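You operate a simulated robot arm through the tools that you are given. There is no shell and no other tool.

Carry out the task below with a simulated two-armed robot. There is one attempt and no reset: what you move stays moved.

TASK
Pick up the bottle with one hand, pass it to the other hand and put it on the top of the narrow shelf. Set down upright: bottle.

Only the result counts: the job must be done as asked and must still hold three seconds after the hand-in. Knocking over, shifting, dropping, spilling or breaking anything else fails it.

THE ROBOT
Two 7-joint arms with two-finger parallel grippers on one trunk, on a base that moves. Base frame: it is fixed to the floor where the robot stands at the start and does not move with it; the origin is under the middle of the robot, x ahead of it, y to its left, z up; the surface under the hand at the start is at about z = 784. Readings come in mm, degrees, newtons and seconds.
The left shoulder is at the start at [71, 156, 1005], the right one opposite. Each reaches about 1231 mm from its shoulder. Places, roughly: top of the narrow shelf (65x15 cm) [-3120, -880, 880]. Payload 3.91 kg a hand.
Tool frame (each hand has its own): the origin (TCP) lies between the finger pads and is the grasp point; the fingertips stand 30 mm ahead of it; z points along the fingers, y is the line along which they close. The gripper opens to 110 mm. The fingers are 20 mm wide and 10 mm thick; the gripper's body (48 by 112 mm) begins 55 mm behind the TCP.
Orientation is told as [roll, pitch, yaw] about the base's x, y, z axes, in that order, counted from this pose: with the fingers straight down and closing along the base's y, the tool's x points along the base's -x, its y along +y and its z along -z.

THE INTERFACE
- The arms move only by the tool arm_command. It takes "left_deltas", "right_deltas" or both (then of equal length, played together; a hand with none holds still); each is text: rows parted by semicolons, each of 7 numbers parted by spaces: the shift along the tool's x, y, z in units of 300 mm (1.0 is 300 mm), then the turn, a rotation vector about the tool's x, y, z in units of 90 degrees (1.0 is 90 degrees), then the gripper command, from -1 (fully open) to 1 (shut), values between in proportion. In form: tx ty tz rx ry rz gripper; .... A call has 1 to 20 rows; each row is the pose to reach, as a shift and turn from the pose commanded when the call began, along the tool's axes at that moment. A call with a number of a shift or a turn outside -1 to 1 is refused whole. Each row takes 0.2 s and may step no farther than 50 mm and 8.6 degrees from the row before; otherwise, or with a gripper value out of range, the whole call is refused. Where a pose cannot be reached the arm comes as near as it can. A force on the tool above 40 N (or 10 N above the force at the start of the call, whichever is more), or a blocked arm, ends the call early, and 0.2 s more pass. The fingers move at their own pace (about 108 mm/s each) and stop on an object; they squeeze with about 37 N. The grip force told is the motor's: it shows also when the fingers shut on nothing. Time passes only in rows, and 0.2 s behind the last, so rows that repeat a pose let the fingers close. It gives the time, the measured TCP pose, the force on the tool (base axes), the opening and the grip force at its end, in the units of the frame above (readings bear some noise), with the torque about the TCP (base axes, N m) and any sound that the robot's microphone picked up.
- Cameras (640 x 400 px; columns grow to the right, rows downward): "scene" is now at [138.2, -25.2, 1233.3]; the picture's right is [-0.27, -0.96, 0.00], its down [-0.43, 0.12, -0.89] and it looks along [0.86, -0.24, -0.45] (base axes); focal length 292 px, centre (320, 200). "left" rides on the left gripper at [72, -17, -103] in its tool frame; the picture's right is [0.23, 0.97, 0.00], its down [-0.76, 0.18, -0.62] and it looks along [-0.61, 0.14, 0.78] (tool axes); focal length 222 px, centre (320, 200). "right" rides on the right gripper at [72, 17, -103] in its tool frame; the picture's right is [-0.23, 0.97, 0.00], its down [-0.76, -0.18, -0.62] and it looks along [-0.61, -0.14, 0.78] (tool axes); focal length 222 px, centre (320, 200). There is no depth. A picture from a camera that has moved, and an enlarged one, comes with that camera's place and axes in the base frame and with its lens. The place of the scene camera against the robot may be out by one fixed shift of up to 12 mm in any direction.
- capture(camera): a new picture of that camera. No time passes.
- raise_lower(by): slides the trunk up (or, below 0, down) by that many mm; the arms and the scene camera ride with it, the base frame stays. It gives what a move gives, with no picture.
- roll_base(legs): drives the robot by 1 to 6 legs, each [ahead, left, turn to the left] in mm, mm and degrees, along the robot's own axes; the way and the turn of a leg run together, so that a leg with both is an arc; at most 1500 mm and 180 degrees a leg. The arms and the cameras ride along, it lands a little off, and it stops where it bumps. It gives what a move gives.
- pan_tilt(pan, tilt): turns the head with the scene camera to pan (to the left, within 86 degrees either way) and tilt (down, from -29 to 69), counted from straight ahead of the robot. It gives what a move gives.
- close_up(camera, box): a new picture of the part [left, top, right, bottom] of that camera's present view, enlarged. No time passes.
- finish_job(): hands the job in; it is judged then, once.

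Places have to be worked out from the pictures, the camera data and where the tool is seen. Open the grippers and draw the arms clear of the work before you hand the job in, unless the task says otherwise.

The tools are called after ">>>" by a JSON object that holds its "method" and its "body". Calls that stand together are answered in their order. arm_command: Moves the arms, as the interface text tells. Its arguments: {"type":"object","properties":{"left_deltas":{"type":"string"},"right_deltas":{"type":"string"}},"required":[]} The other tools are called the same way: raise_lower (by) moves the trunk up or down; roll_base (legs) drives the base; pan_tilt (pan, tilt) turns the head that bears the scene camera; capture (camera) takes a picture; close_up (camera, box) takes an enlarged picture of a part of a camera's view; finish_job () hands the job in.

At the start:

```text
time_s: 0.0
left_eef_pos: [866.0, 84.1, 1078.7]
left_tool_rot: [-0.1, 0.0, 0.0]
left_wrist_force: [0.1, 0.6, -0.8]
left_wrist_torque: [0.01, 0.0, 0.04]
left_grip_width: 110.2
left_grasp_force: 0.0
right_eef_pos: [617.2, -601.4, 1118.3]
right_tool_rot: [0.0, 0.0, 0.0]
right_wrist_force: [-0.6, 0.6, -0.2]
right_wrist_torque: [0.0, -0.04, -0.01]
right_grip_width: 110.1
right_grasp_force: 0.1
trunk travel left (down, up): [-450.0, 490.0]
robot x, y, heading: [-1.3, -5.6, -0.2]
head pan, tilt (commanded): [-15.8, 26.8]
```

scene: 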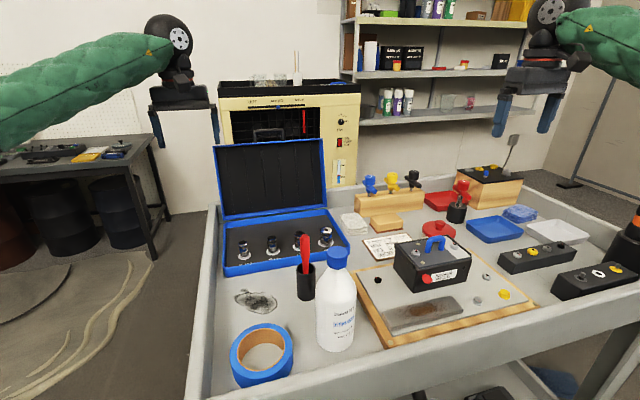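
right: 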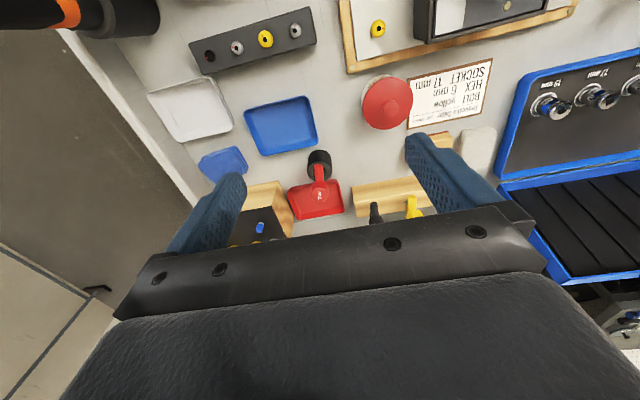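
left: 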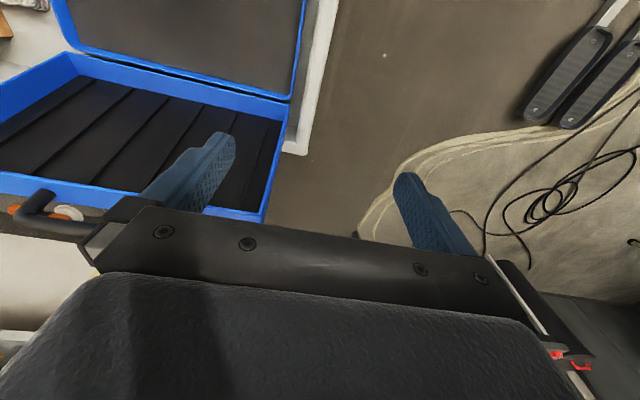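

I start with an enlarged look at the bottle and its neighbours in the scene view, to fix its place and size.

>>> {"method": "close_up", "body": {"camera": "scene", "box": [220, 220, 420, 400]}}

>>> {"method": "close_up", "body": {"camera": "scene", "box": [300, 235, 380, 360]}}

```text
2.22 times, centred on (320, 310) of scene
camera zoom: at [138.2, -25.2, 1233.3], right [-0.27, -0.96, 0.0], down [-0.43, 0.12, -0.89], along [0.86, -0.24, -0.45], focal length 648 px, centre (320, -44)
```

zoom: 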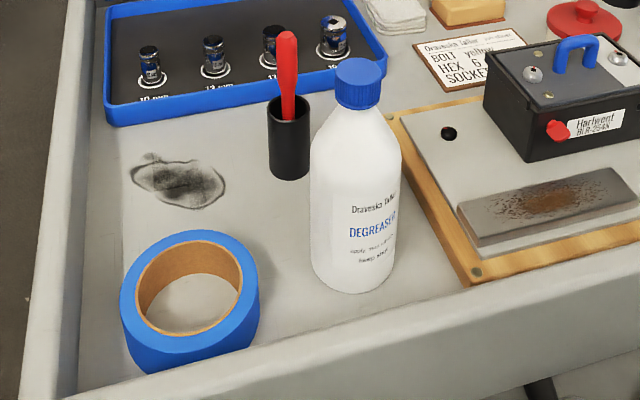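

```text
3.20 times, centred on (340, 298) of scene
camera zoom: at [138.2, -25.2, 1233.3], right [-0.27, -0.96, 0.0], down [-0.43, 0.12, -0.89], along [0.86, -0.24, -0.45], focal length 933 px, centre (256, -112)
```

zoom: 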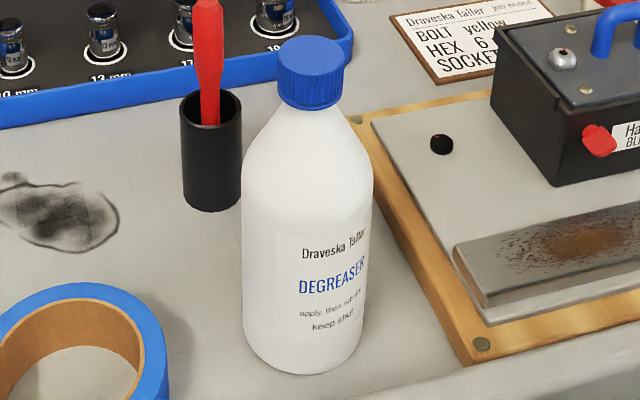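

The bottle looks about 182 mm tall with a 64 mm body and a 32 mm blue cap, standing near (475, -146), cap top at about z = 966. I bring the right hand (fingers down) over it at a safe height, in two stages.

>>> {"method": "arm_command", "body": {"right_deltas": "0.044 0.143 0 0 0 0 -1; 0.089 0.286 0 0 0 0 -1; 0.133 0.429 0 0 0 0 -1; 0.177 0.571 0 0 0 0 -1; 0.221 0.714 0 0 0 0 -1; 0.266 0.857 0 0 0 0 -1; 0.31 1.0 0 0 0 0 -1; 0.31 1.0 0 0 0 0 -1"}}

```text
time_s: 1.8
left_eef_pos: [866.9, 82.5, 1079.7]
left_tool_rot: [0.1, -0.1, -0.1]
left_wrist_force: [0.2, -0.2, -0.6]
left_wrist_torque: [0.02, -0.06, -0.04]
left_grip_width: 110.0
left_grasp_force: 0.1
right_eef_pos: [524.1, -304.4, 1119.7]
right_tool_rot: [0.1, 0.0, 0.0]
right_wrist_force: [-0.7, -0.5, 0.3]
right_wrist_torque: [0.0, 0.01, 0.0]
right_grip_width: 109.8
right_grasp_force: 0.0
trunk travel left (down, up): [-450.0, 490.0]
robot x, y, heading: [-1.9, -0.1, -0.3]
head pan, tilt (commanded): [-15.8, 26.8]
```

The right hand is at (524, -304, 1120). I finish the approach to above the bottle and then look with the right camera.

>>> {"method": "arm_command", "body": {"right_deltas": "0.041 0.13 0 0 0 0 -1; 0.082 0.26 0 0 0 0 -1; 0.123 0.39 0.03 0 0 0 -1; 0.163 0.52 0.08 0 0 0 -1; 0.163 0.52 0.127 0 0 0 -1; 0.163 0.52 0.127 0 0 0 -1"}}

>>> {"method": "capture", "body": {"camera": "right"}}

>>> {"method": "capture", "body": {"camera": "scene"}}

```text
time_s: 3.2
left_eef_pos: [866.3, 86.7, 1078.9]
left_tool_rot: [0.1, -0.1, 0.1]
left_wrist_force: [-0.3, 0.6, 0.2]
left_wrist_torque: [-0.02, 0.01, -0.01]
left_grip_width: 109.9
left_grasp_force: 0.1
right_eef_pos: [474.9, -144.1, 1079.7]
right_tool_rot: [0.0, -0.1, 0.1]
right_wrist_force: [0.7, -0.3, 0.0]
right_wrist_torque: [-0.01, -0.02, 0.0]
right_grip_width: 110.0
right_grasp_force: 0.1
trunk travel left (down, up): [-450.0, 490.0]
robot x, y, heading: [-2.7, 3.5, -0.1]
head pan, tilt (commanded): [-15.8, 26.8]
```

```text
taken
camera right: at [402.6, -127.3, 1182.8], right [0.23, 0.97, 0.0], down [0.76, -0.18, 0.62], along [0.61, -0.14, -0.78], focal length 222 px, centre (320, 200)
```

right: 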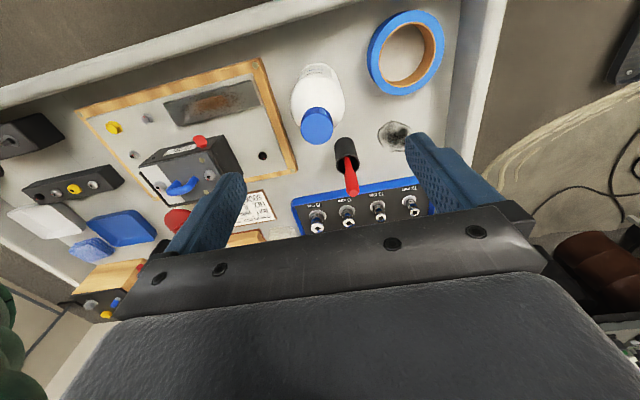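

```text
taken
camera scene: at [138.4, -24.3, 1233.3], right [-0.27, -0.96, 0.0], down [-0.43, 0.12, -0.89], along [0.86, -0.24, -0.45], focal length 292 px, centre (320, 200)
```

scene: 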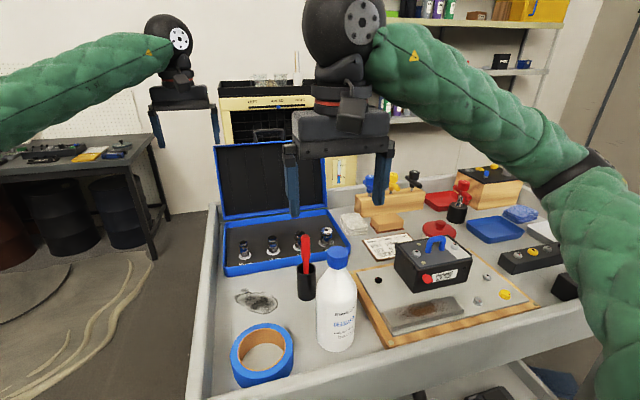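

The right camera sees the cap roughly under the hand. I enlarge it to refine the cap's centre.

>>> {"method": "close_up", "body": {"camera": "right", "box": [270, 50, 370, 160]}}

>>> {"method": "close_up", "body": {"camera": "scene", "box": [260, 100, 420, 360]}}

```text
3.64 times, centred on (320, 105) of right
camera zoom: at [402.6, -127.3, 1182.8], right [0.23, 0.97, 0.0], down [0.76, -0.18, 0.62], along [0.61, -0.14, -0.78], focal length 808 px, centre (320, 546)
```

zoom: 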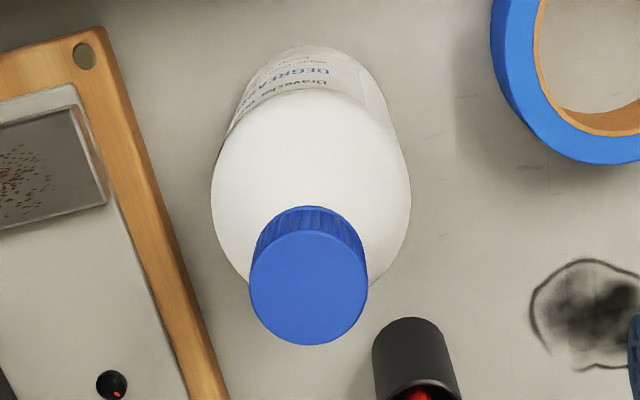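

```text
1.54 times, centred on (340, 230) of scene
camera zoom: at [138.4, -24.3, 1233.3], right [-0.27, -0.96, 0.0], down [-0.43, 0.12, -0.89], along [0.86, -0.24, -0.45], focal length 448 px, centre (289, 154)
```

zoom: 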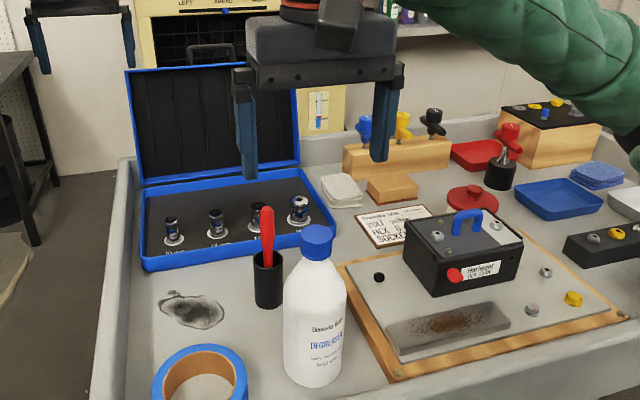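

From the enlarged right view, the cap centre lies about +8 mm in x and -4 mm in y from the TCP. I correct for that and lower to z ≈ 1010 (tips just above the cap), then check again.

>>> {"method": "arm_command", "body": {"right_deltas": "-0.028 -0.0143 0.05 0 0 0 -1; -0.028 -0.0143 0.12 0 0 0 -1; -0.028 -0.0143 0.18 0 0 0 -1; -0.028 -0.0143 0.235 0 0 0 -1; -0.028 -0.0143 0.235 0 0 0 -1"}}

>>> {"method": "capture", "body": {"camera": "right"}}

>>> {"method": "close_up", "body": {"camera": "scene", "box": [260, 180, 420, 360]}}

```text
time_s: 4.4
left_eef_pos: [866.0, 84.8, 1079.3]
left_tool_rot: [0.0, 0.0, 0.0]
left_wrist_force: [0.3, 1.1, -0.8]
left_wrist_torque: [-0.01, 0.04, 0.0]
left_grip_width: 110.2
left_grasp_force: 0.1
right_eef_pos: [482.5, -150.1, 1011.1]
right_tool_rot: [0.0, 0.0, 0.0]
right_wrist_force: [-0.4, -0.6, 0.0]
right_wrist_torque: [-0.02, 0.0, 0.0]
right_grip_width: 109.8
right_grasp_force: 0.1
trunk travel left (down, up): [-450.0, 490.0]
robot x, y, heading: [-2.8, 0.9, 0.2]
head pan, tilt (commanded): [-15.8, 26.8]
```

```text
taken
camera right: at [411.7, -132.7, 1112.5], right [0.23, 0.97, 0.0], down [0.76, -0.18, 0.62], along [0.61, -0.14, -0.78], focal length 222 px, centre (320, 200)
```

right: 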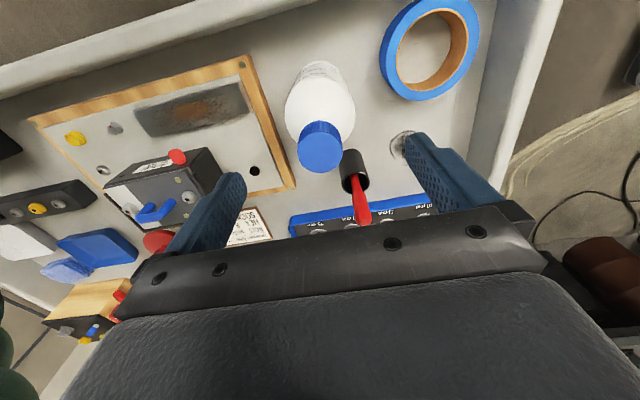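

```text
2.22 times, centred on (340, 270) of scene
camera zoom: at [138.2, -25.0, 1233.4], right [-0.27, -0.96, 0.0], down [-0.43, 0.12, -0.89], along [0.86, -0.24, -0.45], focal length 648 px, centre (276, 44)
```

zoom: 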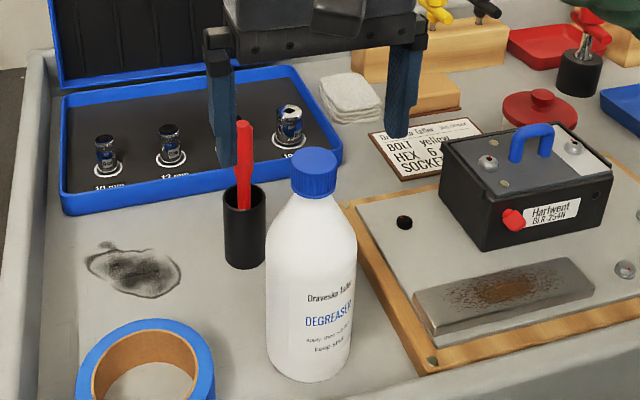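

The cap looks centred between the fingers. One enlarged view to pin down the cap-top height before going lower.

>>> {"method": "close_up", "body": {"camera": "right", "box": [260, 100, 380, 190]}}

```text
4.44 times, centred on (320, 145) of right
camera zoom: at [411.7, -132.7, 1112.5], right [0.23, 0.97, 0.0], down [0.76, -0.18, 0.62], along [0.61, -0.14, -0.78], focal length 987 px, centre (320, 444)
```

zoom: 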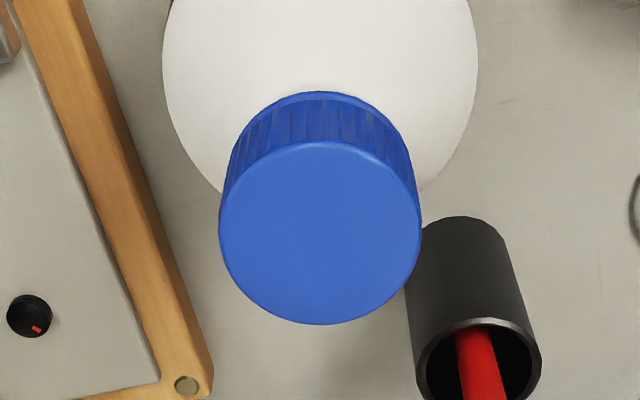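

Cap top is at about z = 968–972. I lower 30 mm (tips at about 950, beside the cap, above the shoulder) and close on the cap.

>>> {"method": "arm_command", "body": {"right_deltas": "0.007 0.003 0.05 0 0 0 -1; 0.007 0.003 0.1 0 0 0 -1; 0.007 0.003 0.1 0 0 0 -0.2; 0.007 0.003 0.1 0 0 0 1; 0.007 0.003 0.1 0 0 0 1; 0.007 0.003 0.1 0 0 0 1; 0.007 0.003 0.1 0 0 0 1; 0.007 0.003 0.1 0 0 0 1"}}

>>> {"method": "capture", "body": {"camera": "right"}}

>>> {"method": "close_up", "body": {"camera": "scene", "box": [260, 180, 420, 360]}}

```text
time_s: 6.2
left_eef_pos: [866.8, 84.2, 1078.7]
left_tool_rot: [0.0, 0.0, 0.0]
left_wrist_force: [-0.9, 0.8, -0.1]
left_wrist_torque: [0.0, -0.01, -0.02]
left_grip_width: 109.8
left_grasp_force: 0.1
right_eef_pos: [480.0, -149.1, 979.9]
right_tool_rot: [0.0, 0.0, 0.0]
right_wrist_force: [0.1, -0.8, 0.6]
right_wrist_torque: [-0.04, -0.02, 0.0]
right_grip_width: 30.5
right_grasp_force: 36.7
trunk travel left (down, up): [-450.0, 490.0]
robot x, y, heading: [2.2, 2.8, 0.1]
head pan, tilt (commanded): [-15.8, 26.8]
```

```text
taken
camera right: at [409.2, -131.6, 1082.1], right [0.23, 0.97, 0.0], down [0.76, -0.18, 0.62], along [0.61, -0.14, -0.78], focal length 222 px, centre (320, 200)
```

right: 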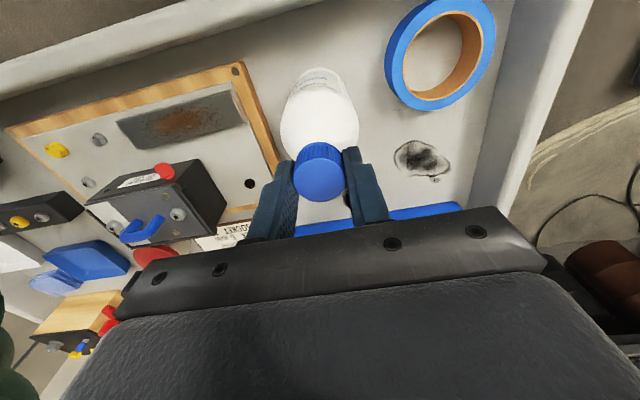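

```text
2.22 times, centred on (340, 270) of scene
camera zoom: at [138.4, -25.1, 1233.3], right [-0.27, -0.96, 0.0], down [-0.43, 0.12, -0.89], along [0.86, -0.24, -0.45], focal length 648 px, centre (276, 44)
```

zoom: 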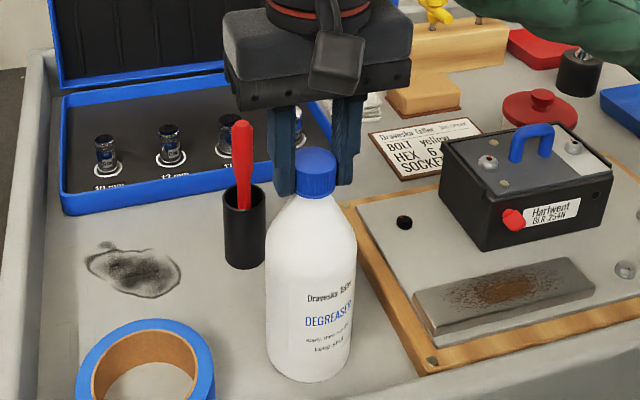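

The fingers hold the cap (width 30.5 mm, 37 N). I lift straight up by 120 mm.

>>> {"method": "arm_command", "body": {"right_deltas": "0 0 -0.03 0 0 0 1; 0 0 -0.08 0 0 0 1; 0 0 -0.16 0 0 0 1; 0 0 -0.24 0 0 0 1; 0 0 -0.32 0 0 0 1; 0 0 -0.4 0 0 0 1; 0 0 -0.4 0 0 0 1; 0 0 -0.4 0 0 0 1"}}

>>> {"method": "capture", "body": {"camera": "scene"}}

>>> {"method": "capture", "body": {"camera": "right"}}

```text
time_s: 8.0
left_eef_pos: [866.2, 84.6, 1080.1]
left_tool_rot: [0.0, 0.0, -0.1]
left_wrist_force: [-0.3, -0.4, 0.6]
left_wrist_torque: [-0.01, -0.01, -0.02]
left_grip_width: 109.8
left_grasp_force: 0.1
right_eef_pos: [481.2, -149.2, 1099.1]
right_tool_rot: [-0.1, 0.0, 0.0]
right_wrist_force: [0.8, 0.4, -3.7]
right_wrist_torque: [-0.01, -0.05, -0.01]
right_grip_width: 30.9
right_grasp_force: 37.1
trunk travel left (down, up): [-450.0, 490.0]
robot x, y, heading: [-0.3, -0.9, 0.0]
head pan, tilt (commanded): [-15.8, 26.8]
```

```text
taken
camera scene: at [138.3, -25.0, 1233.4], right [-0.27, -0.96, 0.0], down [-0.43, 0.12, -0.89], along [0.86, -0.24, -0.45], focal length 292 px, centre (320, 200)
```

scene: 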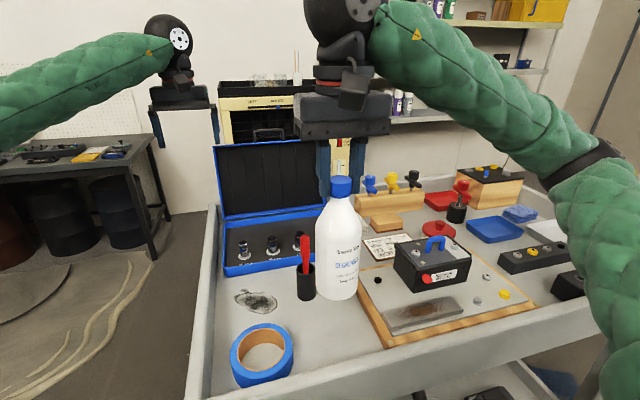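

```text
taken
camera right: at [408.8, -132.1, 1202.3], right [0.23, 0.97, 0.0], down [0.76, -0.18, 0.62], along [0.61, -0.14, -0.78], focal length 222 px, centre (320, 200)
```

right: 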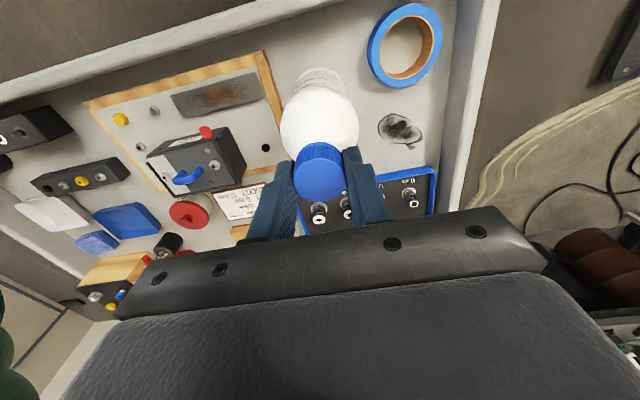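

The bottle hangs upright, about 0.37 kg. For the hand-over I raise it with the right hand to about (600, -60, 1230) and, together, draw the left hand back and tip its fingers forward (30° below level).

>>> {"method": "arm_command", "body": {"left_deltas": "0.081 0.015 -0.022 0 0 0 -1; 0.163 0.03 -0.044 0 -0.083 0 -1; 0.244 0.044 -0.067 0 -0.167 0 -1; 0.326 0.059 -0.089 0 -0.25 0 -1; 0.407 0.074 -0.111 0 -0.333 0 -1; 0.489 0.089 -0.133 0 -0.417 0 -1; 0.57 0.104 -0.156 0 -0.5 0 -1; 0.652 0.119 -0.178 0 -0.583 0 -1; 0.733 0.133 -0.2 0 -0.667 0 -1; 0.733 0.133 -0.2 0 -0.667 0 -1", "right_deltas": "-0.02 0.01 -0.07 0 0 0 1; -0.06 0.04 -0.14 0 0 0 1; -0.11 0.08 -0.2 0 0 0 1; -0.16 0.12 -0.25 0 0 0 1; -0.21 0.16 -0.3 0 0 0 1; -0.26 0.2 -0.35 0 0 0 1; -0.31 0.24 -0.4 0 0 0 1; -0.36 0.27 -0.43 0 0 0 1; -0.397 0.297 -0.437 0 0 0 1; -0.397 0.297 -0.437 0 0 0 1"}}

>>> {"method": "capture", "body": {"camera": "scene"}}

>>> {"method": "capture", "body": {"camera": "left"}}

```text
time_s: 10.2
left_eef_pos: [646.9, 123.2, 1139.0]
left_tool_rot: [0.0, -60.1, 0.1]
left_wrist_force: [-0.3, -0.1, -0.2]
left_wrist_torque: [-0.01, 0.03, -0.01]
left_grip_width: 110.0
left_grasp_force: 0.1
right_eef_pos: [600.0, -60.9, 1230.8]
right_tool_rot: [0.0, 0.0, 0.1]
right_wrist_force: [0.0, 0.0, -4.8]
right_wrist_torque: [0.01, 0.0, -0.02]
right_grip_width: 30.8
right_grasp_force: 37.3
trunk travel left (down, up): [-450.0, 490.0]
robot x, y, heading: [1.4, -1.2, 0.0]
head pan, tilt (commanded): [-15.8, 26.8]
```

```text
taken
camera scene: at [138.7, -25.4, 1233.3], right [-0.27, -0.96, 0.0], down [-0.43, 0.12, -0.89], along [0.86, -0.24, -0.45], focal length 292 px, centre (320, 200)
```

scene: 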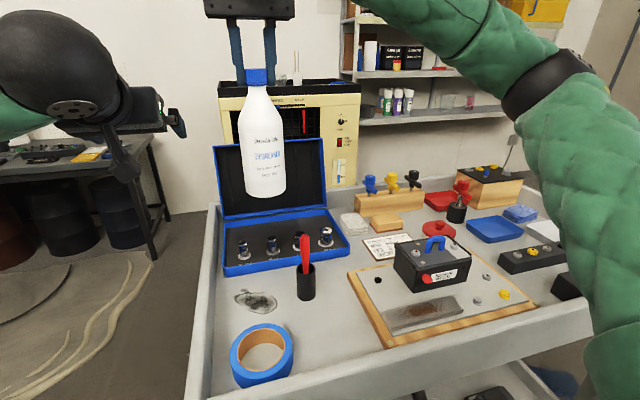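

```text
taken
camera left: at [522.3, 105.9, 1126.5], right [-0.11, 0.97, -0.2], down [-0.16, 0.18, 0.97], along [0.98, 0.14, 0.14], focal length 222 px, centre (320, 200)
```

left: 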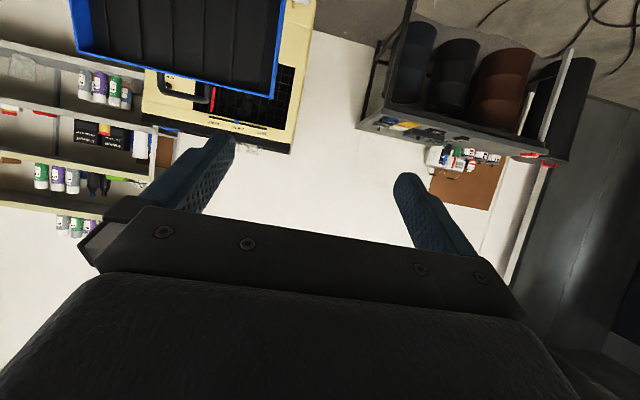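

Both hands are where commanded and the bottle hangs straight. I turn the left hand 60° to the right and bring it to a standoff 150 mm short of the bottle's body.

>>> {"method": "arm_command", "body": {"left_deltas": "0.014 -0.01 -0.046 0.072 0 0.042 -1; 0.027 -0.03 -0.092 0.144 0 0.083 -1; 0.041 -0.06 -0.138 0.216 0 0.125 -1; 0.054 -0.1 -0.184 0.289 0 0.167 -1; 0.068 -0.14 -0.23 0.361 0 0.208 -1; 0.082 -0.18 -0.276 0.433 0 0.25 -1; 0.095 -0.21 -0.322 0.505 0 0.292 -1; 0.109 -0.237 -0.368 0.577 0 0.333 -1; 0.109 -0.237 -0.368 0.577 0 0.333 -1"}}

>>> {"method": "pan_tilt", "body": {"pan": 5, "tilt": 15}}

>>> {"method": "capture", "body": {"camera": "scene"}}

>>> {"method": "capture", "body": {"camera": "left"}}

```text
time_s: 12.2
left_eef_pos: [534.1, 53.0, 1166.7]
left_tool_rot: [0.0, -60.0, -60.0]
left_wrist_force: [0.3, 0.2, -0.3]
left_wrist_torque: [0.01, -0.02, -0.01]
left_grip_width: 110.0
left_grasp_force: 0.0
right_eef_pos: [599.8, -59.8, 1231.2]
right_tool_rot: [0.1, 0.0, -0.1]
right_wrist_force: [-0.4, 0.1, -4.3]
right_wrist_torque: [0.03, 0.04, -0.01]
right_grip_width: 30.5
right_grasp_force: 36.8
trunk travel left (down, up): [-450.0, 490.0]
robot x, y, heading: [-1.6, -1.6, 0.1]
head pan, tilt (commanded): [-15.8, 26.8]
```

```text
time_s: 13.0
left_eef_pos: [534.1, 53.4, 1165.9]
left_tool_rot: [0.1, -60.0, -59.9]
left_wrist_force: [0.2, -0.6, -0.1]
left_wrist_torque: [0.04, -0.01, -0.03]
left_grip_width: 110.1
left_grasp_force: 0.1
right_eef_pos: [600.3, -60.0, 1230.6]
right_tool_rot: [0.0, 0.0, 0.0]
right_wrist_force: [0.2, -0.6, -3.6]
right_wrist_torque: [-0.02, -0.01, -0.01]
right_grip_width: 30.7
right_grasp_force: 37.2
trunk travel left (down, up): [-450.0, 490.0]
robot x, y, heading: [1.5, 0.3, 0.4]
head pan, tilt (commanded): [5.0, 15.0]
```

```text
taken
camera scene: at [143.3, 8.1, 1252.3], right [0.09, -1.0, 0.0], down [-0.26, -0.02, -0.97], along [0.96, 0.08, -0.26], focal length 292 px, centre (320, 200)
```

scene: 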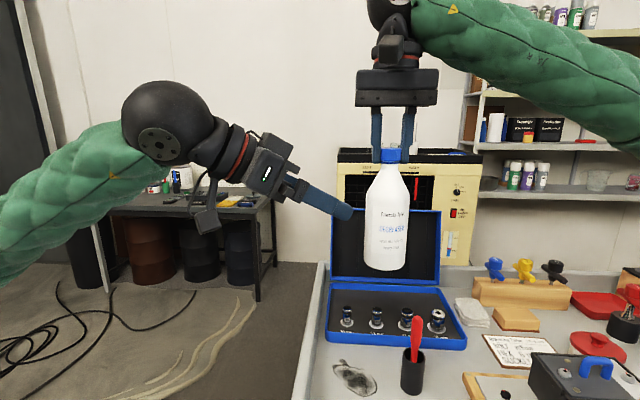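

```text
taken
camera left: at [458.1, 153.0, 1154.5], right [0.79, 0.59, -0.2], down [0.07, 0.23, 0.97], along [0.61, -0.78, 0.13], focal length 222 px, centre (320, 200)
```

left: 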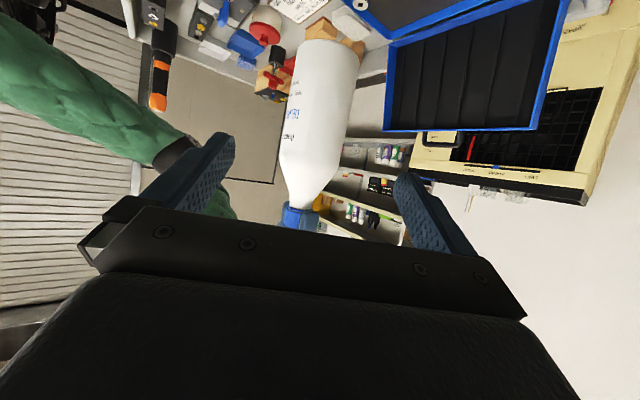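

The bottle is centred between the left fingers. I advance 139 mm along the fingers (leaving room before the palm), still open, then look.

>>> {"method": "arm_command", "body": {"left_deltas": "0 0.001 0.09 0 0 0 -1; 0 0.001 0.18 0 0 0 -1; 0 0.001 0.27 0 0 0 -1; 0 0.001 0.35 0 0 0 -1; 0 0.001 0.42 0 0 0 -1; 0 0.001 0.463 0 0 0 -1; 0 0.001 0.463 0 0 0 -1"}}

>>> {"method": "capture", "body": {"camera": "left"}}

>>> {"method": "capture", "body": {"camera": "scene"}}

```text
time_s: 14.6
left_eef_pos: [595.9, -50.4, 1096.7]
left_tool_rot: [0.0, -60.0, -59.9]
left_wrist_force: [0.4, -0.2, 0.2]
left_wrist_torque: [0.01, 0.03, 0.0]
left_grip_width: 110.2
left_grasp_force: 0.1
right_eef_pos: [601.2, -60.1, 1230.7]
right_tool_rot: [0.0, -0.1, 0.0]
right_wrist_force: [-0.8, -0.8, -4.1]
right_wrist_torque: [0.04, -0.02, 0.01]
right_grip_width: 30.9
right_grasp_force: 36.9
trunk travel left (down, up): [-450.0, 490.0]
robot x, y, heading: [0.2, -4.6, -0.1]
head pan, tilt (commanded): [5.0, 15.0]
```

```text
taken
camera left: at [519.1, 49.1, 1085.2], right [0.79, 0.59, -0.2], down [0.07, 0.23, 0.97], along [0.61, -0.78, 0.13], focal length 222 px, centre (320, 200)
```

left: 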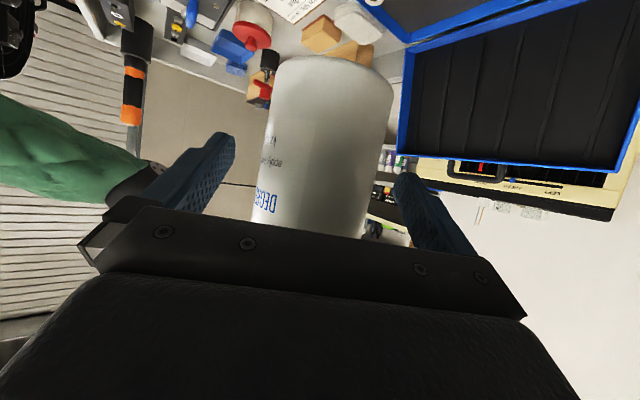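

```text
taken
camera scene: at [143.3, 8.2, 1252.4], right [0.09, -1.0, 0.0], down [-0.26, -0.02, -0.97], along [0.96, 0.08, -0.26], focal length 292 px, centre (320, 200)
```

scene: 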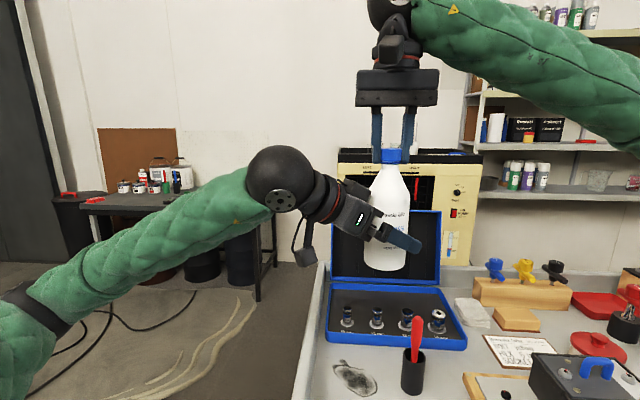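

The bottle's body stands centred between the left fingers. I close the left hand on it while the right still holds the cap.

>>> {"method": "arm_command", "body": {"left_deltas": "0 0 0 0 0 0 -0.3; 0 0 0 0 0 0 0.1; 0 0 0 0 0 0 0.5; 0 0 0 0 0 0 1; 0 0 0 0 0 0 1; 0 0 0 0 0 0 1; 0 0 0 0 0 0 1"}}

>>> {"method": "capture", "body": {"camera": "left"}}

>>> {"method": "capture", "body": {"camera": "scene"}}

```text
time_s: 16.2
left_eef_pos: [596.2, -49.3, 1095.9]
left_tool_rot: [0.0, -60.0, -60.0]
left_wrist_force: [-20.5, -11.3, -1.6]
left_wrist_torque: [0.91, -1.63, -0.27]
left_grip_width: 66.8
left_grasp_force: 36.4
right_eef_pos: [600.4, -59.3, 1230.8]
right_tool_rot: [0.1, 0.0, 0.0]
right_wrist_force: [20.6, 10.3, 1.0]
right_wrist_torque: [0.56, -1.19, -0.05]
right_grip_width: 30.9
right_grasp_force: 36.8
trunk travel left (down, up): [-450.0, 490.0]
robot x, y, heading: [0.2, -2.9, 0.1]
head pan, tilt (commanded): [5.0, 15.0]
```

```text
taken
camera left: at [518.8, 49.1, 1085.0], right [0.79, 0.59, -0.2], down [0.07, 0.23, 0.97], along [0.61, -0.78, 0.13], focal length 222 px, centre (320, 200)
```

left: 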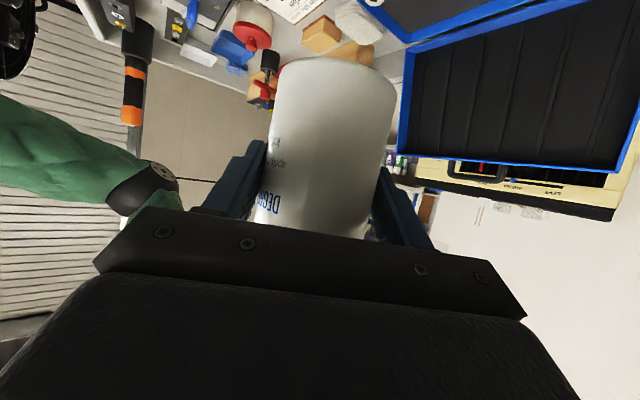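

```text
taken
camera scene: at [143.4, 8.1, 1252.3], right [0.09, -1.0, 0.0], down [-0.26, -0.02, -0.97], along [0.96, 0.08, -0.26], focal length 292 px, centre (320, 200)
```

scene: 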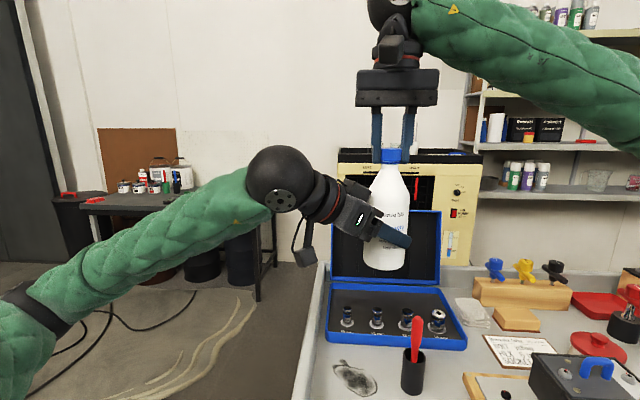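

Left hand grips the body (66.8 mm), but there is about 23 N side load between the hands along the left closing axis. I nudge the left hand 1 mm along its -y to relieve this before letting go of the cap.

>>> {"method": "arm_command", "body": {"left_deltas": "0 -0.0035 0 0 0 0 1; 0 -0.0035 0 0 0 0 1; 0 -0.0035 0 0 0 0 1"}}

```text
time_s: 17.0
left_eef_pos: [593.5, -51.2, 1096.6]
left_tool_rot: [-0.1, -60.0, -59.8]
left_wrist_force: [-12.0, -0.8, -2.7]
left_wrist_torque: [0.15, -1.04, -0.16]
left_grip_width: 67.1
left_grasp_force: 37.2
right_eef_pos: [599.2, -60.2, 1230.8]
right_tool_rot: [0.0, 0.1, -0.1]
right_wrist_force: [11.2, 0.4, 2.7]
right_wrist_torque: [0.0, -0.52, 0.02]
right_grip_width: 31.0
right_grasp_force: 37.0
trunk travel left (down, up): [-450.0, 490.0]
robot x, y, heading: [-1.6, 0.0, -0.1]
head pan, tilt (commanded): [5.0, 15.0]
```

The load dropped to about 12 N, now along base x only. I nudge another ~0.9 mm in -x.

>>> {"method": "arm_command", "body": {"left_deltas": "0.0007 -0.0026 -0.0013 0 0 0 1; 0.0007 -0.0026 -0.0013 0 0 0 1; 0.0007 -0.0026 -0.0013 0 0 0 1"}}

```text
time_s: 17.8
left_eef_pos: [595.6, -50.9, 1097.1]
left_tool_rot: [0.0, -60.0, -59.7]
left_wrist_force: [6.6, 5.3, -0.4]
left_wrist_torque: [-0.28, -0.04, 0.12]
left_grip_width: 66.8
left_grasp_force: 37.1
right_eef_pos: [599.8, -60.7, 1231.4]
right_tool_rot: [0.0, 0.1, 0.2]
right_wrist_force: [-7.0, -5.3, 0.9]
right_wrist_torque: [-0.32, 0.99, -0.04]
right_grip_width: 31.0
right_grasp_force: 37.4
trunk travel left (down, up): [-450.0, 490.0]
robot x, y, heading: [0.6, 0.1, 0.1]
head pan, tilt (commanded): [5.0, 15.0]
```

Residual side load is only about 8 N. I now open the right hand and draw it straight up off the cap.

>>> {"method": "arm_command", "body": {"right_deltas": "0 0 0 0 0 0 0; 0 0 0 0 0 0 -0.5; 0 0 0 0 0 0 -0.5; 0 0 -0.06 0 0 0 -0.5; 0 0 -0.15 0 0 0 -0.5; 0 0 -0.25 0 0 0 -0.5; 0 0 -0.35 0 0 0 -0.5; 0 0 -0.35 0 0 0 -0.5"}}

>>> {"method": "capture", "body": {"camera": "scene"}}

>>> {"method": "capture", "body": {"camera": "left"}}

```text
time_s: 19.6
left_eef_pos: [593.9, -51.9, 1096.2]
left_tool_rot: [0.0, -60.0, -59.9]
left_wrist_force: [-0.7, 0.4, -0.2]
left_wrist_torque: [0.04, 0.02, -0.02]
left_grip_width: 67.3
left_grasp_force: 36.9
right_eef_pos: [602.0, -60.0, 1334.7]
right_tool_rot: [0.0, 0.1, 0.0]
right_wrist_force: [-0.3, -1.0, -0.4]
right_wrist_torque: [-0.02, -0.01, 0.0]
right_grip_width: 82.3
right_grasp_force: 0.0
trunk travel left (down, up): [-450.0, 490.0]
robot x, y, heading: [-0.0, 0.7, -0.2]
head pan, tilt (commanded): [5.0, 15.0]
```

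```text
taken
camera scene: at [144.1, 7.9, 1252.2], right [0.09, -1.0, 0.0], down [-0.26, -0.02, -0.97], along [0.96, 0.08, -0.26], focal length 292 px, centre (320, 200)
```

scene: 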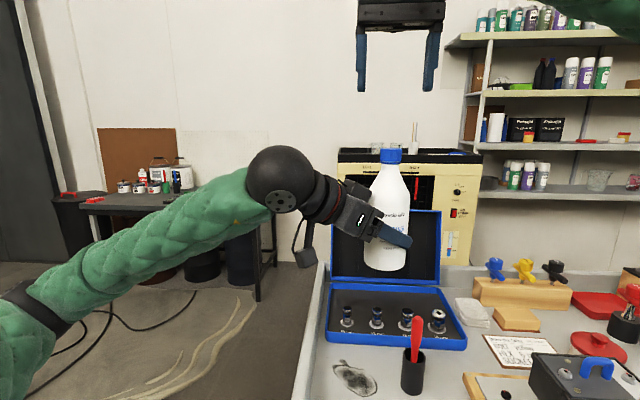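

```text
taken
camera left: at [517.8, 48.0, 1084.6], right [0.79, 0.59, -0.2], down [0.07, 0.23, 0.97], along [0.61, -0.78, 0.13], focal length 222 px, centre (320, 200)
```

left: 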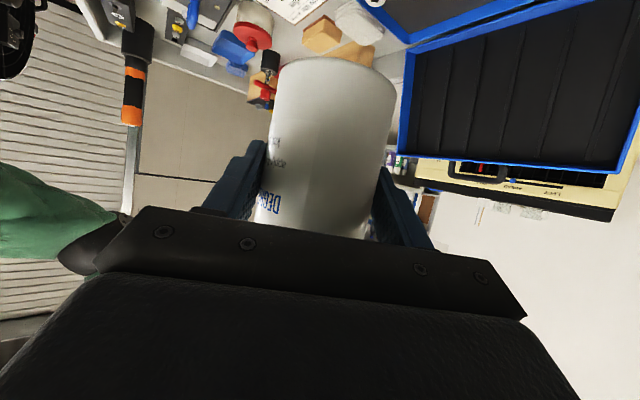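

The left hand now holds the bottle upright by itself. Next I move the right hand off to the right and look about the room before driving.

>>> {"method": "arm_command", "body": {"right_deltas": "0.1 -0.11 0 0 0 0 -0.5; 0.2 -0.22 0.05 0 0 0 -0.5; 0.3 -0.33 0.1 0 0 0 -0.5; 0.4 -0.44 0.15 0 0 0 -0.5; 0.5 -0.55 0.2 0 0 0 -0.5; 0.6 -0.66 0.25 0 0 0 -0.5; 0.7 -0.77 0.3 0 0 0 -0.5; 0.7 -0.88 0.35 0 0 0 -0.5; 0.7 -0.99 0.4 0 0 0 -0.5; 0.7 -0.99 0.4 0 0 0 -0.5"}}

>>> {"method": "close_up", "body": {"camera": "scene", "box": [320, 130, 460, 290]}}

>>> {"method": "pan_tilt", "body": {"pan": -86, "tilt": 20}}

>>> {"method": "capture", "body": {"camera": "scene"}}

>>> {"method": "pan_tilt", "body": {"pan": 86, "tilt": 20}}

>>> {"method": "capture", "body": {"camera": "scene"}}

```text
time_s: 21.8
left_eef_pos: [595.4, -52.2, 1096.4]
left_tool_rot: [-0.1, -60.0, -60.0]
left_wrist_force: [0.1, 1.0, -0.5]
left_wrist_torque: [0.04, 0.03, -0.02]
left_grip_width: 66.6
left_grasp_force: 36.9
right_eef_pos: [389.9, -355.9, 1215.0]
right_tool_rot: [0.0, 0.1, 0.1]
right_wrist_force: [-1.3, 0.8, 0.1]
right_wrist_torque: [0.02, 0.04, 0.05]
right_grip_width: 82.3
right_grasp_force: 0.0
trunk travel left (down, up): [-450.0, 490.0]
robot x, y, heading: [-2.6, 1.5, 0.2]
head pan, tilt (commanded): [5.0, 15.0]
```

```text
2.50 times, centred on (390, 210) of scene
camera zoom: at [143.9, 8.7, 1252.2], right [0.09, -1.0, 0.0], down [-0.26, -0.02, -0.97], along [0.96, 0.08, -0.26], focal length 729 px, centre (145, 175)
```

zoom: 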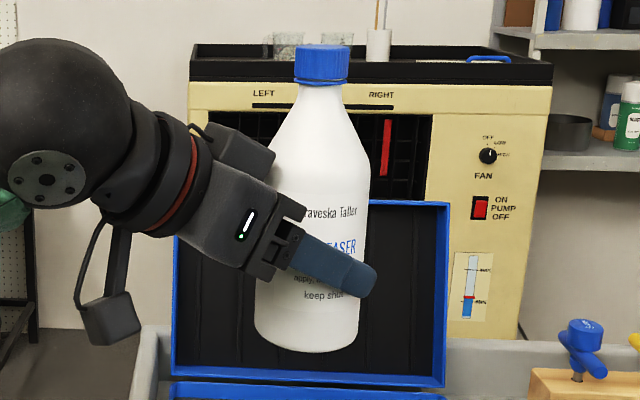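

```text
time_s: 23.5
left_eef_pos: [593.3, -51.2, 1096.9]
left_tool_rot: [0.1, -59.9, -59.9]
left_wrist_force: [-0.1, -0.2, -0.4]
left_wrist_torque: [0.06, 0.01, 0.02]
left_grip_width: 66.7
left_grasp_force: 37.3
right_eef_pos: [389.4, -356.6, 1215.1]
right_tool_rot: [0.0, 0.0, 0.1]
right_wrist_force: [0.9, 0.5, 0.3]
right_wrist_torque: [0.02, 0.01, 0.02]
right_grip_width: 82.5
right_grasp_force: 0.0
trunk travel left (down, up): [-450.0, 490.0]
robot x, y, heading: [0.5, 1.0, -0.1]
head pan, tilt (commanded): [-85.9, 20.0]
```

```text
taken
camera scene: at [56.8, -93.1, 1244.3], right [-1.0, -0.07, 0.0], down [-0.03, 0.34, -0.94], along [0.07, -0.94, -0.34], focal length 292 px, centre (320, 200)
```

scene: 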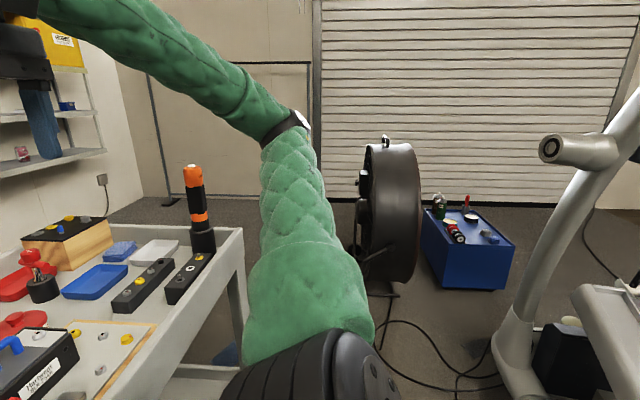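

```text
time_s: 26.1
left_eef_pos: [592.5, -51.2, 1097.0]
left_tool_rot: [0.1, -60.0, -59.9]
left_wrist_force: [0.8, 0.1, 0.9]
left_wrist_torque: [0.03, 0.0, 0.05]
left_grip_width: 66.9
left_grasp_force: 37.0
right_eef_pos: [388.9, -357.4, 1214.0]
right_tool_rot: [0.0, 0.0, 0.0]
right_wrist_force: [-0.1, -0.8, -0.3]
right_wrist_torque: [0.03, 0.02, 0.03]
right_grip_width: 82.7
right_grasp_force: 0.1
trunk travel left (down, up): [-450.0, 490.0]
robot x, y, heading: [1.1, 1.1, -0.1]
head pan, tilt (commanded): [85.9, 20.0]
```

```text
taken
camera scene: at [56.8, 92.7, 1244.3], right [1.0, -0.07, 0.0], down [-0.02, -0.34, -0.94], along [0.07, 0.94, -0.34], focal length 292 px, centre (320, 200)
```

scene: 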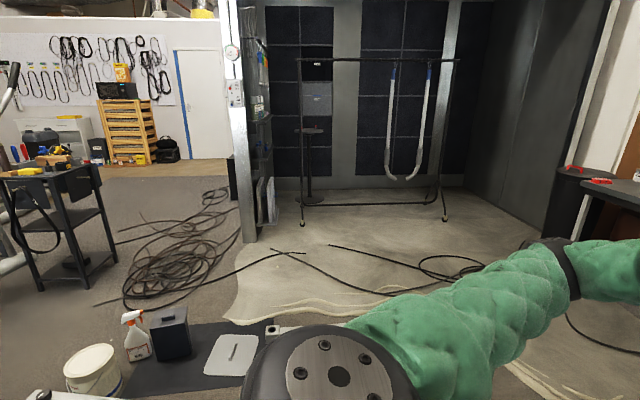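

Right rear holds a machine with a grey frame, and left rear a tub and spray bottle on the floor. I tilt the head down on both sides to see the floor near and behind the robot.

>>> {"method": "pan_tilt", "body": {"pan": 86, "tilt": 60}}

>>> {"method": "capture", "body": {"camera": "scene"}}

>>> {"method": "pan_tilt", "body": {"pan": -86, "tilt": 60}}

>>> {"method": "capture", "body": {"camera": "scene"}}

```text
time_s: 27.2
left_eef_pos: [594.1, -52.6, 1097.0]
left_tool_rot: [0.0, -60.0, -59.9]
left_wrist_force: [-0.5, -0.3, 0.4]
left_wrist_torque: [0.07, 0.0, -0.03]
left_grip_width: 66.9
left_grasp_force: 36.8
right_eef_pos: [389.4, -357.0, 1215.2]
right_tool_rot: [0.1, 0.0, 0.0]
right_wrist_force: [0.2, -0.8, -0.3]
right_wrist_torque: [0.01, 0.02, -0.01]
right_grip_width: 82.4
right_grasp_force: 0.0
trunk travel left (down, up): [-450.0, 490.0]
robot x, y, heading: [-0.3, 1.3, 0.4]
head pan, tilt (commanded): [85.9, 60.0]
```

```text
taken
camera scene: at [54.9, 66.4, 1186.2], right [1.0, -0.07, 0.0], down [-0.06, -0.86, -0.5], along [0.03, 0.5, -0.87], focal length 292 px, centre (320, 200)
```

scene: 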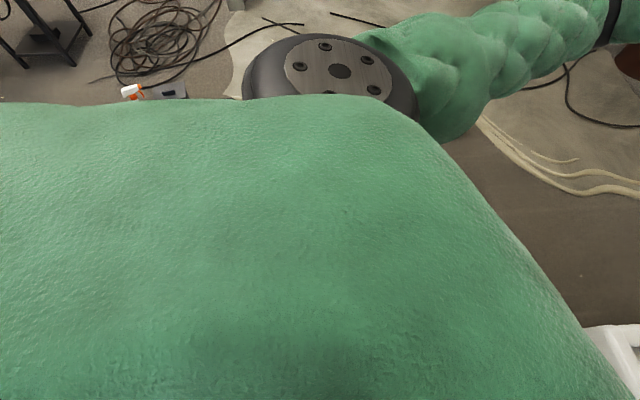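

```text
time_s: 29.8
left_eef_pos: [593.4, -51.3, 1096.2]
left_tool_rot: [0.0, -60.0, -59.8]
left_wrist_force: [0.5, -0.3, -0.6]
left_wrist_torque: [0.0, 0.02, 0.03]
left_grip_width: 67.1
left_grasp_force: 37.3
right_eef_pos: [389.1, -357.6, 1215.1]
right_tool_rot: [0.1, 0.0, 0.0]
right_wrist_force: [0.0, 1.0, -0.4]
right_wrist_torque: [0.03, 0.03, -0.01]
right_grip_width: 82.1
right_grasp_force: 0.0
trunk travel left (down, up): [-450.0, 490.0]
robot x, y, heading: [2.8, -0.3, -0.1]
head pan, tilt (commanded): [-85.9, 60.0]
```

```text
taken
camera scene: at [54.9, -66.7, 1186.1], right [-1.0, -0.07, 0.0], down [-0.06, 0.86, -0.5], along [0.04, -0.5, -0.87], focal length 292 px, centre (320, 200)
```

scene: 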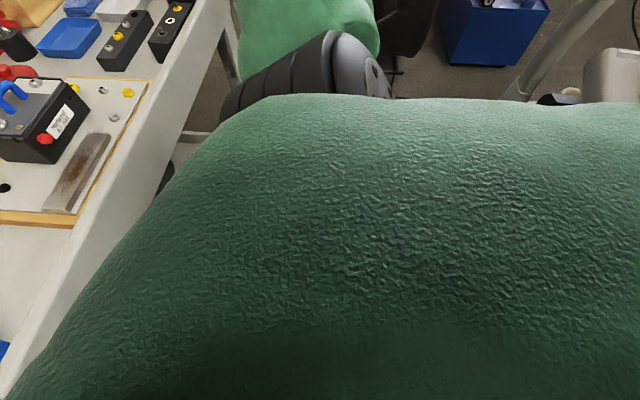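

My own body hides the area behind. I turn the right hand round at my right side so that its camera can look backward.

>>> {"method": "arm_command", "body": {"right_deltas": "0.046 -0.08 0.02 0 0 0.078 -0.5; 0.093 -0.16 0.04 0 0 0.156 -0.5; 0.139 -0.24 0.06 0 0 0.234 -0.5; 0.185 -0.32 0.08 0 0 0.312 -0.5; 0.23 -0.4 0.1 0 0 0.39 -0.5; 0.277 -0.48 0.12 0 0 0.468 -0.5; 0.324 -0.56 0.14 0 0 0.546 -0.5; 0.37 -0.64 0.16 0 0 0.624 -0.5; 0.417 -0.72 0.18 0 0 0.702 -0.5; 0.463 -0.8 0.2 0 0 0.78 -0.5; 0.463 -0.8 0.2 0 0 0.78 -0.5"}}

>>> {"method": "capture", "body": {"camera": "right"}}

```text
time_s: 32.2
left_eef_pos: [593.3, -52.5, 1096.5]
left_tool_rot: [0.0, -60.1, -60.1]
left_wrist_force: [0.3, 0.2, 1.2]
left_wrist_torque: [0.02, 0.04, 0.05]
left_grip_width: 66.5
left_grasp_force: 37.1
right_eef_pos: [377.5, -423.9, 1137.9]
right_tool_rot: [0.0, 0.1, -70.2]
right_wrist_force: [-0.7, 0.6, 0.0]
right_wrist_torque: [0.02, 0.0, 0.0]
right_grip_width: 82.4
right_grasp_force: 0.0
right hand out of reach, approached as far as the arm can: row 2, 3, 4, 5, 6, 7, 8, 9, 10, 11
trunk travel left (down, up): [-450.0, 490.0]
robot x, y, heading: [1.4, 4.2, -0.1]
head pan, tilt (commanded): [-85.9, 60.0]
```

```text
taken
camera right: at [369.8, -349.8, 1241.3], right [0.99, 0.11, 0.0], down [0.09, -0.78, 0.62], along [0.07, -0.62, -0.78], focal length 222 px, centre (320, 200)
```

right: 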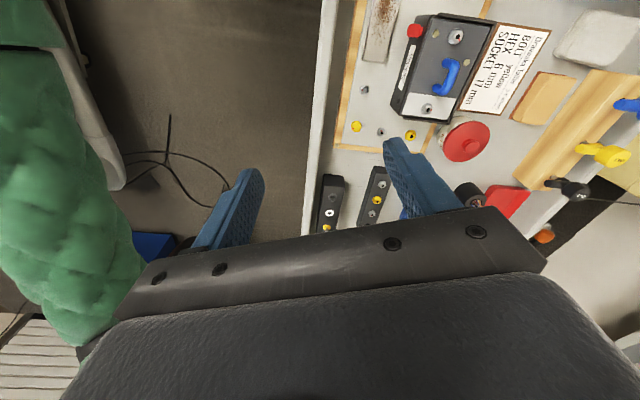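

The arm folded to its limit at (377, -424, 1138). I test with a hold command how the commanded pose is now counted.

>>> {"method": "arm_command", "body": {"right_deltas": "0 0 0 0 0 0 -0.5; 0 0 0 0 0 0 -0.5"}}

```text
time_s: 32.8
left_eef_pos: [593.3, -51.0, 1096.8]
left_tool_rot: [0.1, -60.0, -59.9]
left_wrist_force: [0.3, 1.0, -0.4]
left_wrist_torque: [0.02, 0.01, 0.01]
left_grip_width: 66.7
left_grasp_force: 37.7
right_eef_pos: [376.9, -424.3, 1139.0]
right_tool_rot: [0.0, 0.0, -70.2]
right_wrist_force: [0.2, 0.6, -0.4]
right_wrist_torque: [-0.02, -0.01, 0.03]
right_grip_width: 82.5
right_grasp_force: 0.1
trunk travel left (down, up): [-450.0, 490.0]
robot x, y, heading: [-0.1, 2.2, -0.1]
head pan, tilt (commanded): [-85.9, 60.0]
```

The commanded pose is reset to the reached one. I move the right hand further out to (400, -650, 1180) while turning it another 60°.

>>> {"method": "arm_command", "body": {"right_deltas": "-0.092 -0.023 -0.018 0 0 0.083 -0.5; -0.184 -0.047 -0.035 0 0 0.167 -0.5; -0.275 -0.07 -0.053 0 0 0.25 -0.5; -0.367 -0.093 -0.07 0 0 0.333 -0.5; -0.459 -0.116 -0.088 0 0 0.417 -0.5; -0.55 -0.14 -0.105 0 0 0.5 -0.5; -0.642 -0.163 -0.123 0 0 0.583 -0.5; -0.734 -0.186 -0.14 0 0 0.667 -0.5; -0.734 -0.186 -0.14 0 0 0.667 -0.5"}}

>>> {"method": "capture", "body": {"camera": "right"}}

```text
time_s: 34.8
left_eef_pos: [592.2, -52.2, 1097.7]
left_tool_rot: [0.1, -60.0, -60.1]
left_wrist_force: [1.4, 0.1, 0.2]
left_wrist_torque: [0.02, -0.02, -0.01]
left_grip_width: 66.8
left_grasp_force: 37.1
right_eef_pos: [524.2, -578.1, 1156.9]
right_tool_rot: [0.0, -0.1, -130.3]
right_wrist_force: [1.2, 0.5, -0.1]
right_wrist_torque: [0.0, -0.02, 0.01]
right_grip_width: 82.6
right_grasp_force: 0.2
right hand out of reach, approached as far as the arm can: row 1, 2, 3, 4, 5, 6, 7, 8, 9
trunk travel left (down, up): [-450.0, 490.0]
robot x, y, heading: [0.6, 0.4, -0.1]
head pan, tilt (commanded): [-85.9, 60.0]
```

```text
taken
camera right: at [584.3, -533.9, 1258.0], right [0.6, -0.8, 0.0], down [-0.63, -0.47, 0.62], along [-0.5, -0.37, -0.78], focal length 222 px, centre (320, 200)
```

right: 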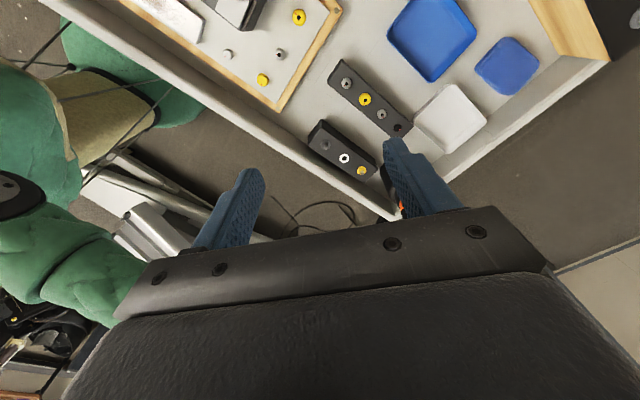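

It looks back now but too steeply. I pitch the right hand up by 40° for a view to the rear.

>>> {"method": "arm_command", "body": {"right_deltas": "0 0 0 0 -0.08 0 -0.5; 0 0 0 0 -0.16 0 -0.5; 0 0 0 0 -0.24 0 -0.5; 0 0 0 0 -0.32 0 -0.5; 0 0 0 0 -0.4 0 -0.5; 0 0 0 0 -0.46 0 -0.5; 0 0 0 0 -0.46 0 -0.5"}}

>>> {"method": "capture", "body": {"camera": "right"}}

```text
time_s: 36.4
left_eef_pos: [594.7, -50.6, 1096.2]
left_tool_rot: [0.0, -60.0, -59.8]
left_wrist_force: [-0.8, -0.7, 0.4]
left_wrist_torque: [0.04, 0.04, -0.01]
left_grip_width: 66.7
left_grasp_force: 36.5
right_eef_pos: [632.4, -490.5, 1076.5]
right_tool_rot: [1.1, -38.3, -130.1]
right_wrist_force: [0.2, 0.3, 1.3]
right_wrist_torque: [-0.03, 0.02, 0.02]
right_grip_width: 82.4
right_grasp_force: 0.0
right hand out of reach, approached as far as the arm can: row 1, 2, 3, 4, 5, 6, 7
trunk travel left (down, up): [-450.0, 490.0]
robot x, y, heading: [-0.1, 2.7, 0.0]
head pan, tilt (commanded): [-85.9, 60.0]
```

```text
taken
camera right: at [722.7, -407.5, 1112.1], right [0.64, -0.76, 0.16], down [-0.28, -0.04, 0.96], along [-0.72, -0.65, -0.24], focal length 222 px, centre (320, 200)
```

right: 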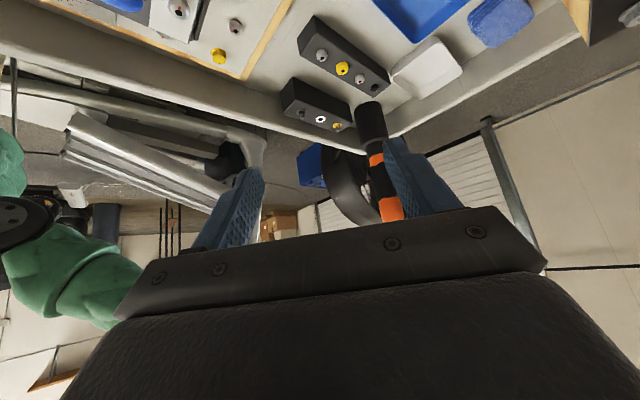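

The view reaches rearward: I see a treadmill-like machine. I enlarge it.

>>> {"method": "close_up", "body": {"camera": "right", "box": [0, 50, 320, 250]}}

```text
2.00 times, centred on (160, 150) of right
camera zoom: at [722.7, -407.5, 1112.1], right [0.64, -0.76, 0.16], down [-0.28, -0.04, 0.96], along [-0.72, -0.65, -0.24], focal length 444 px, centre (640, 300)
```

zoom: 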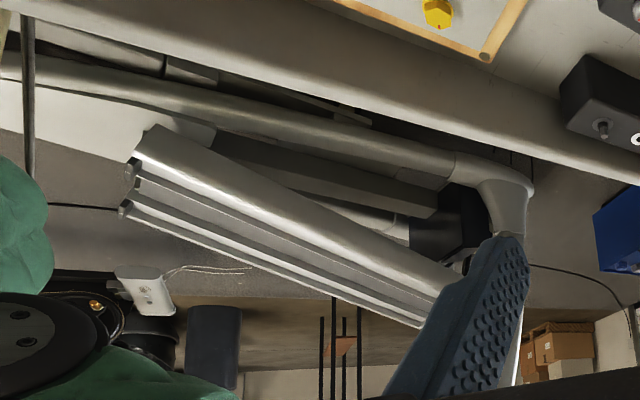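

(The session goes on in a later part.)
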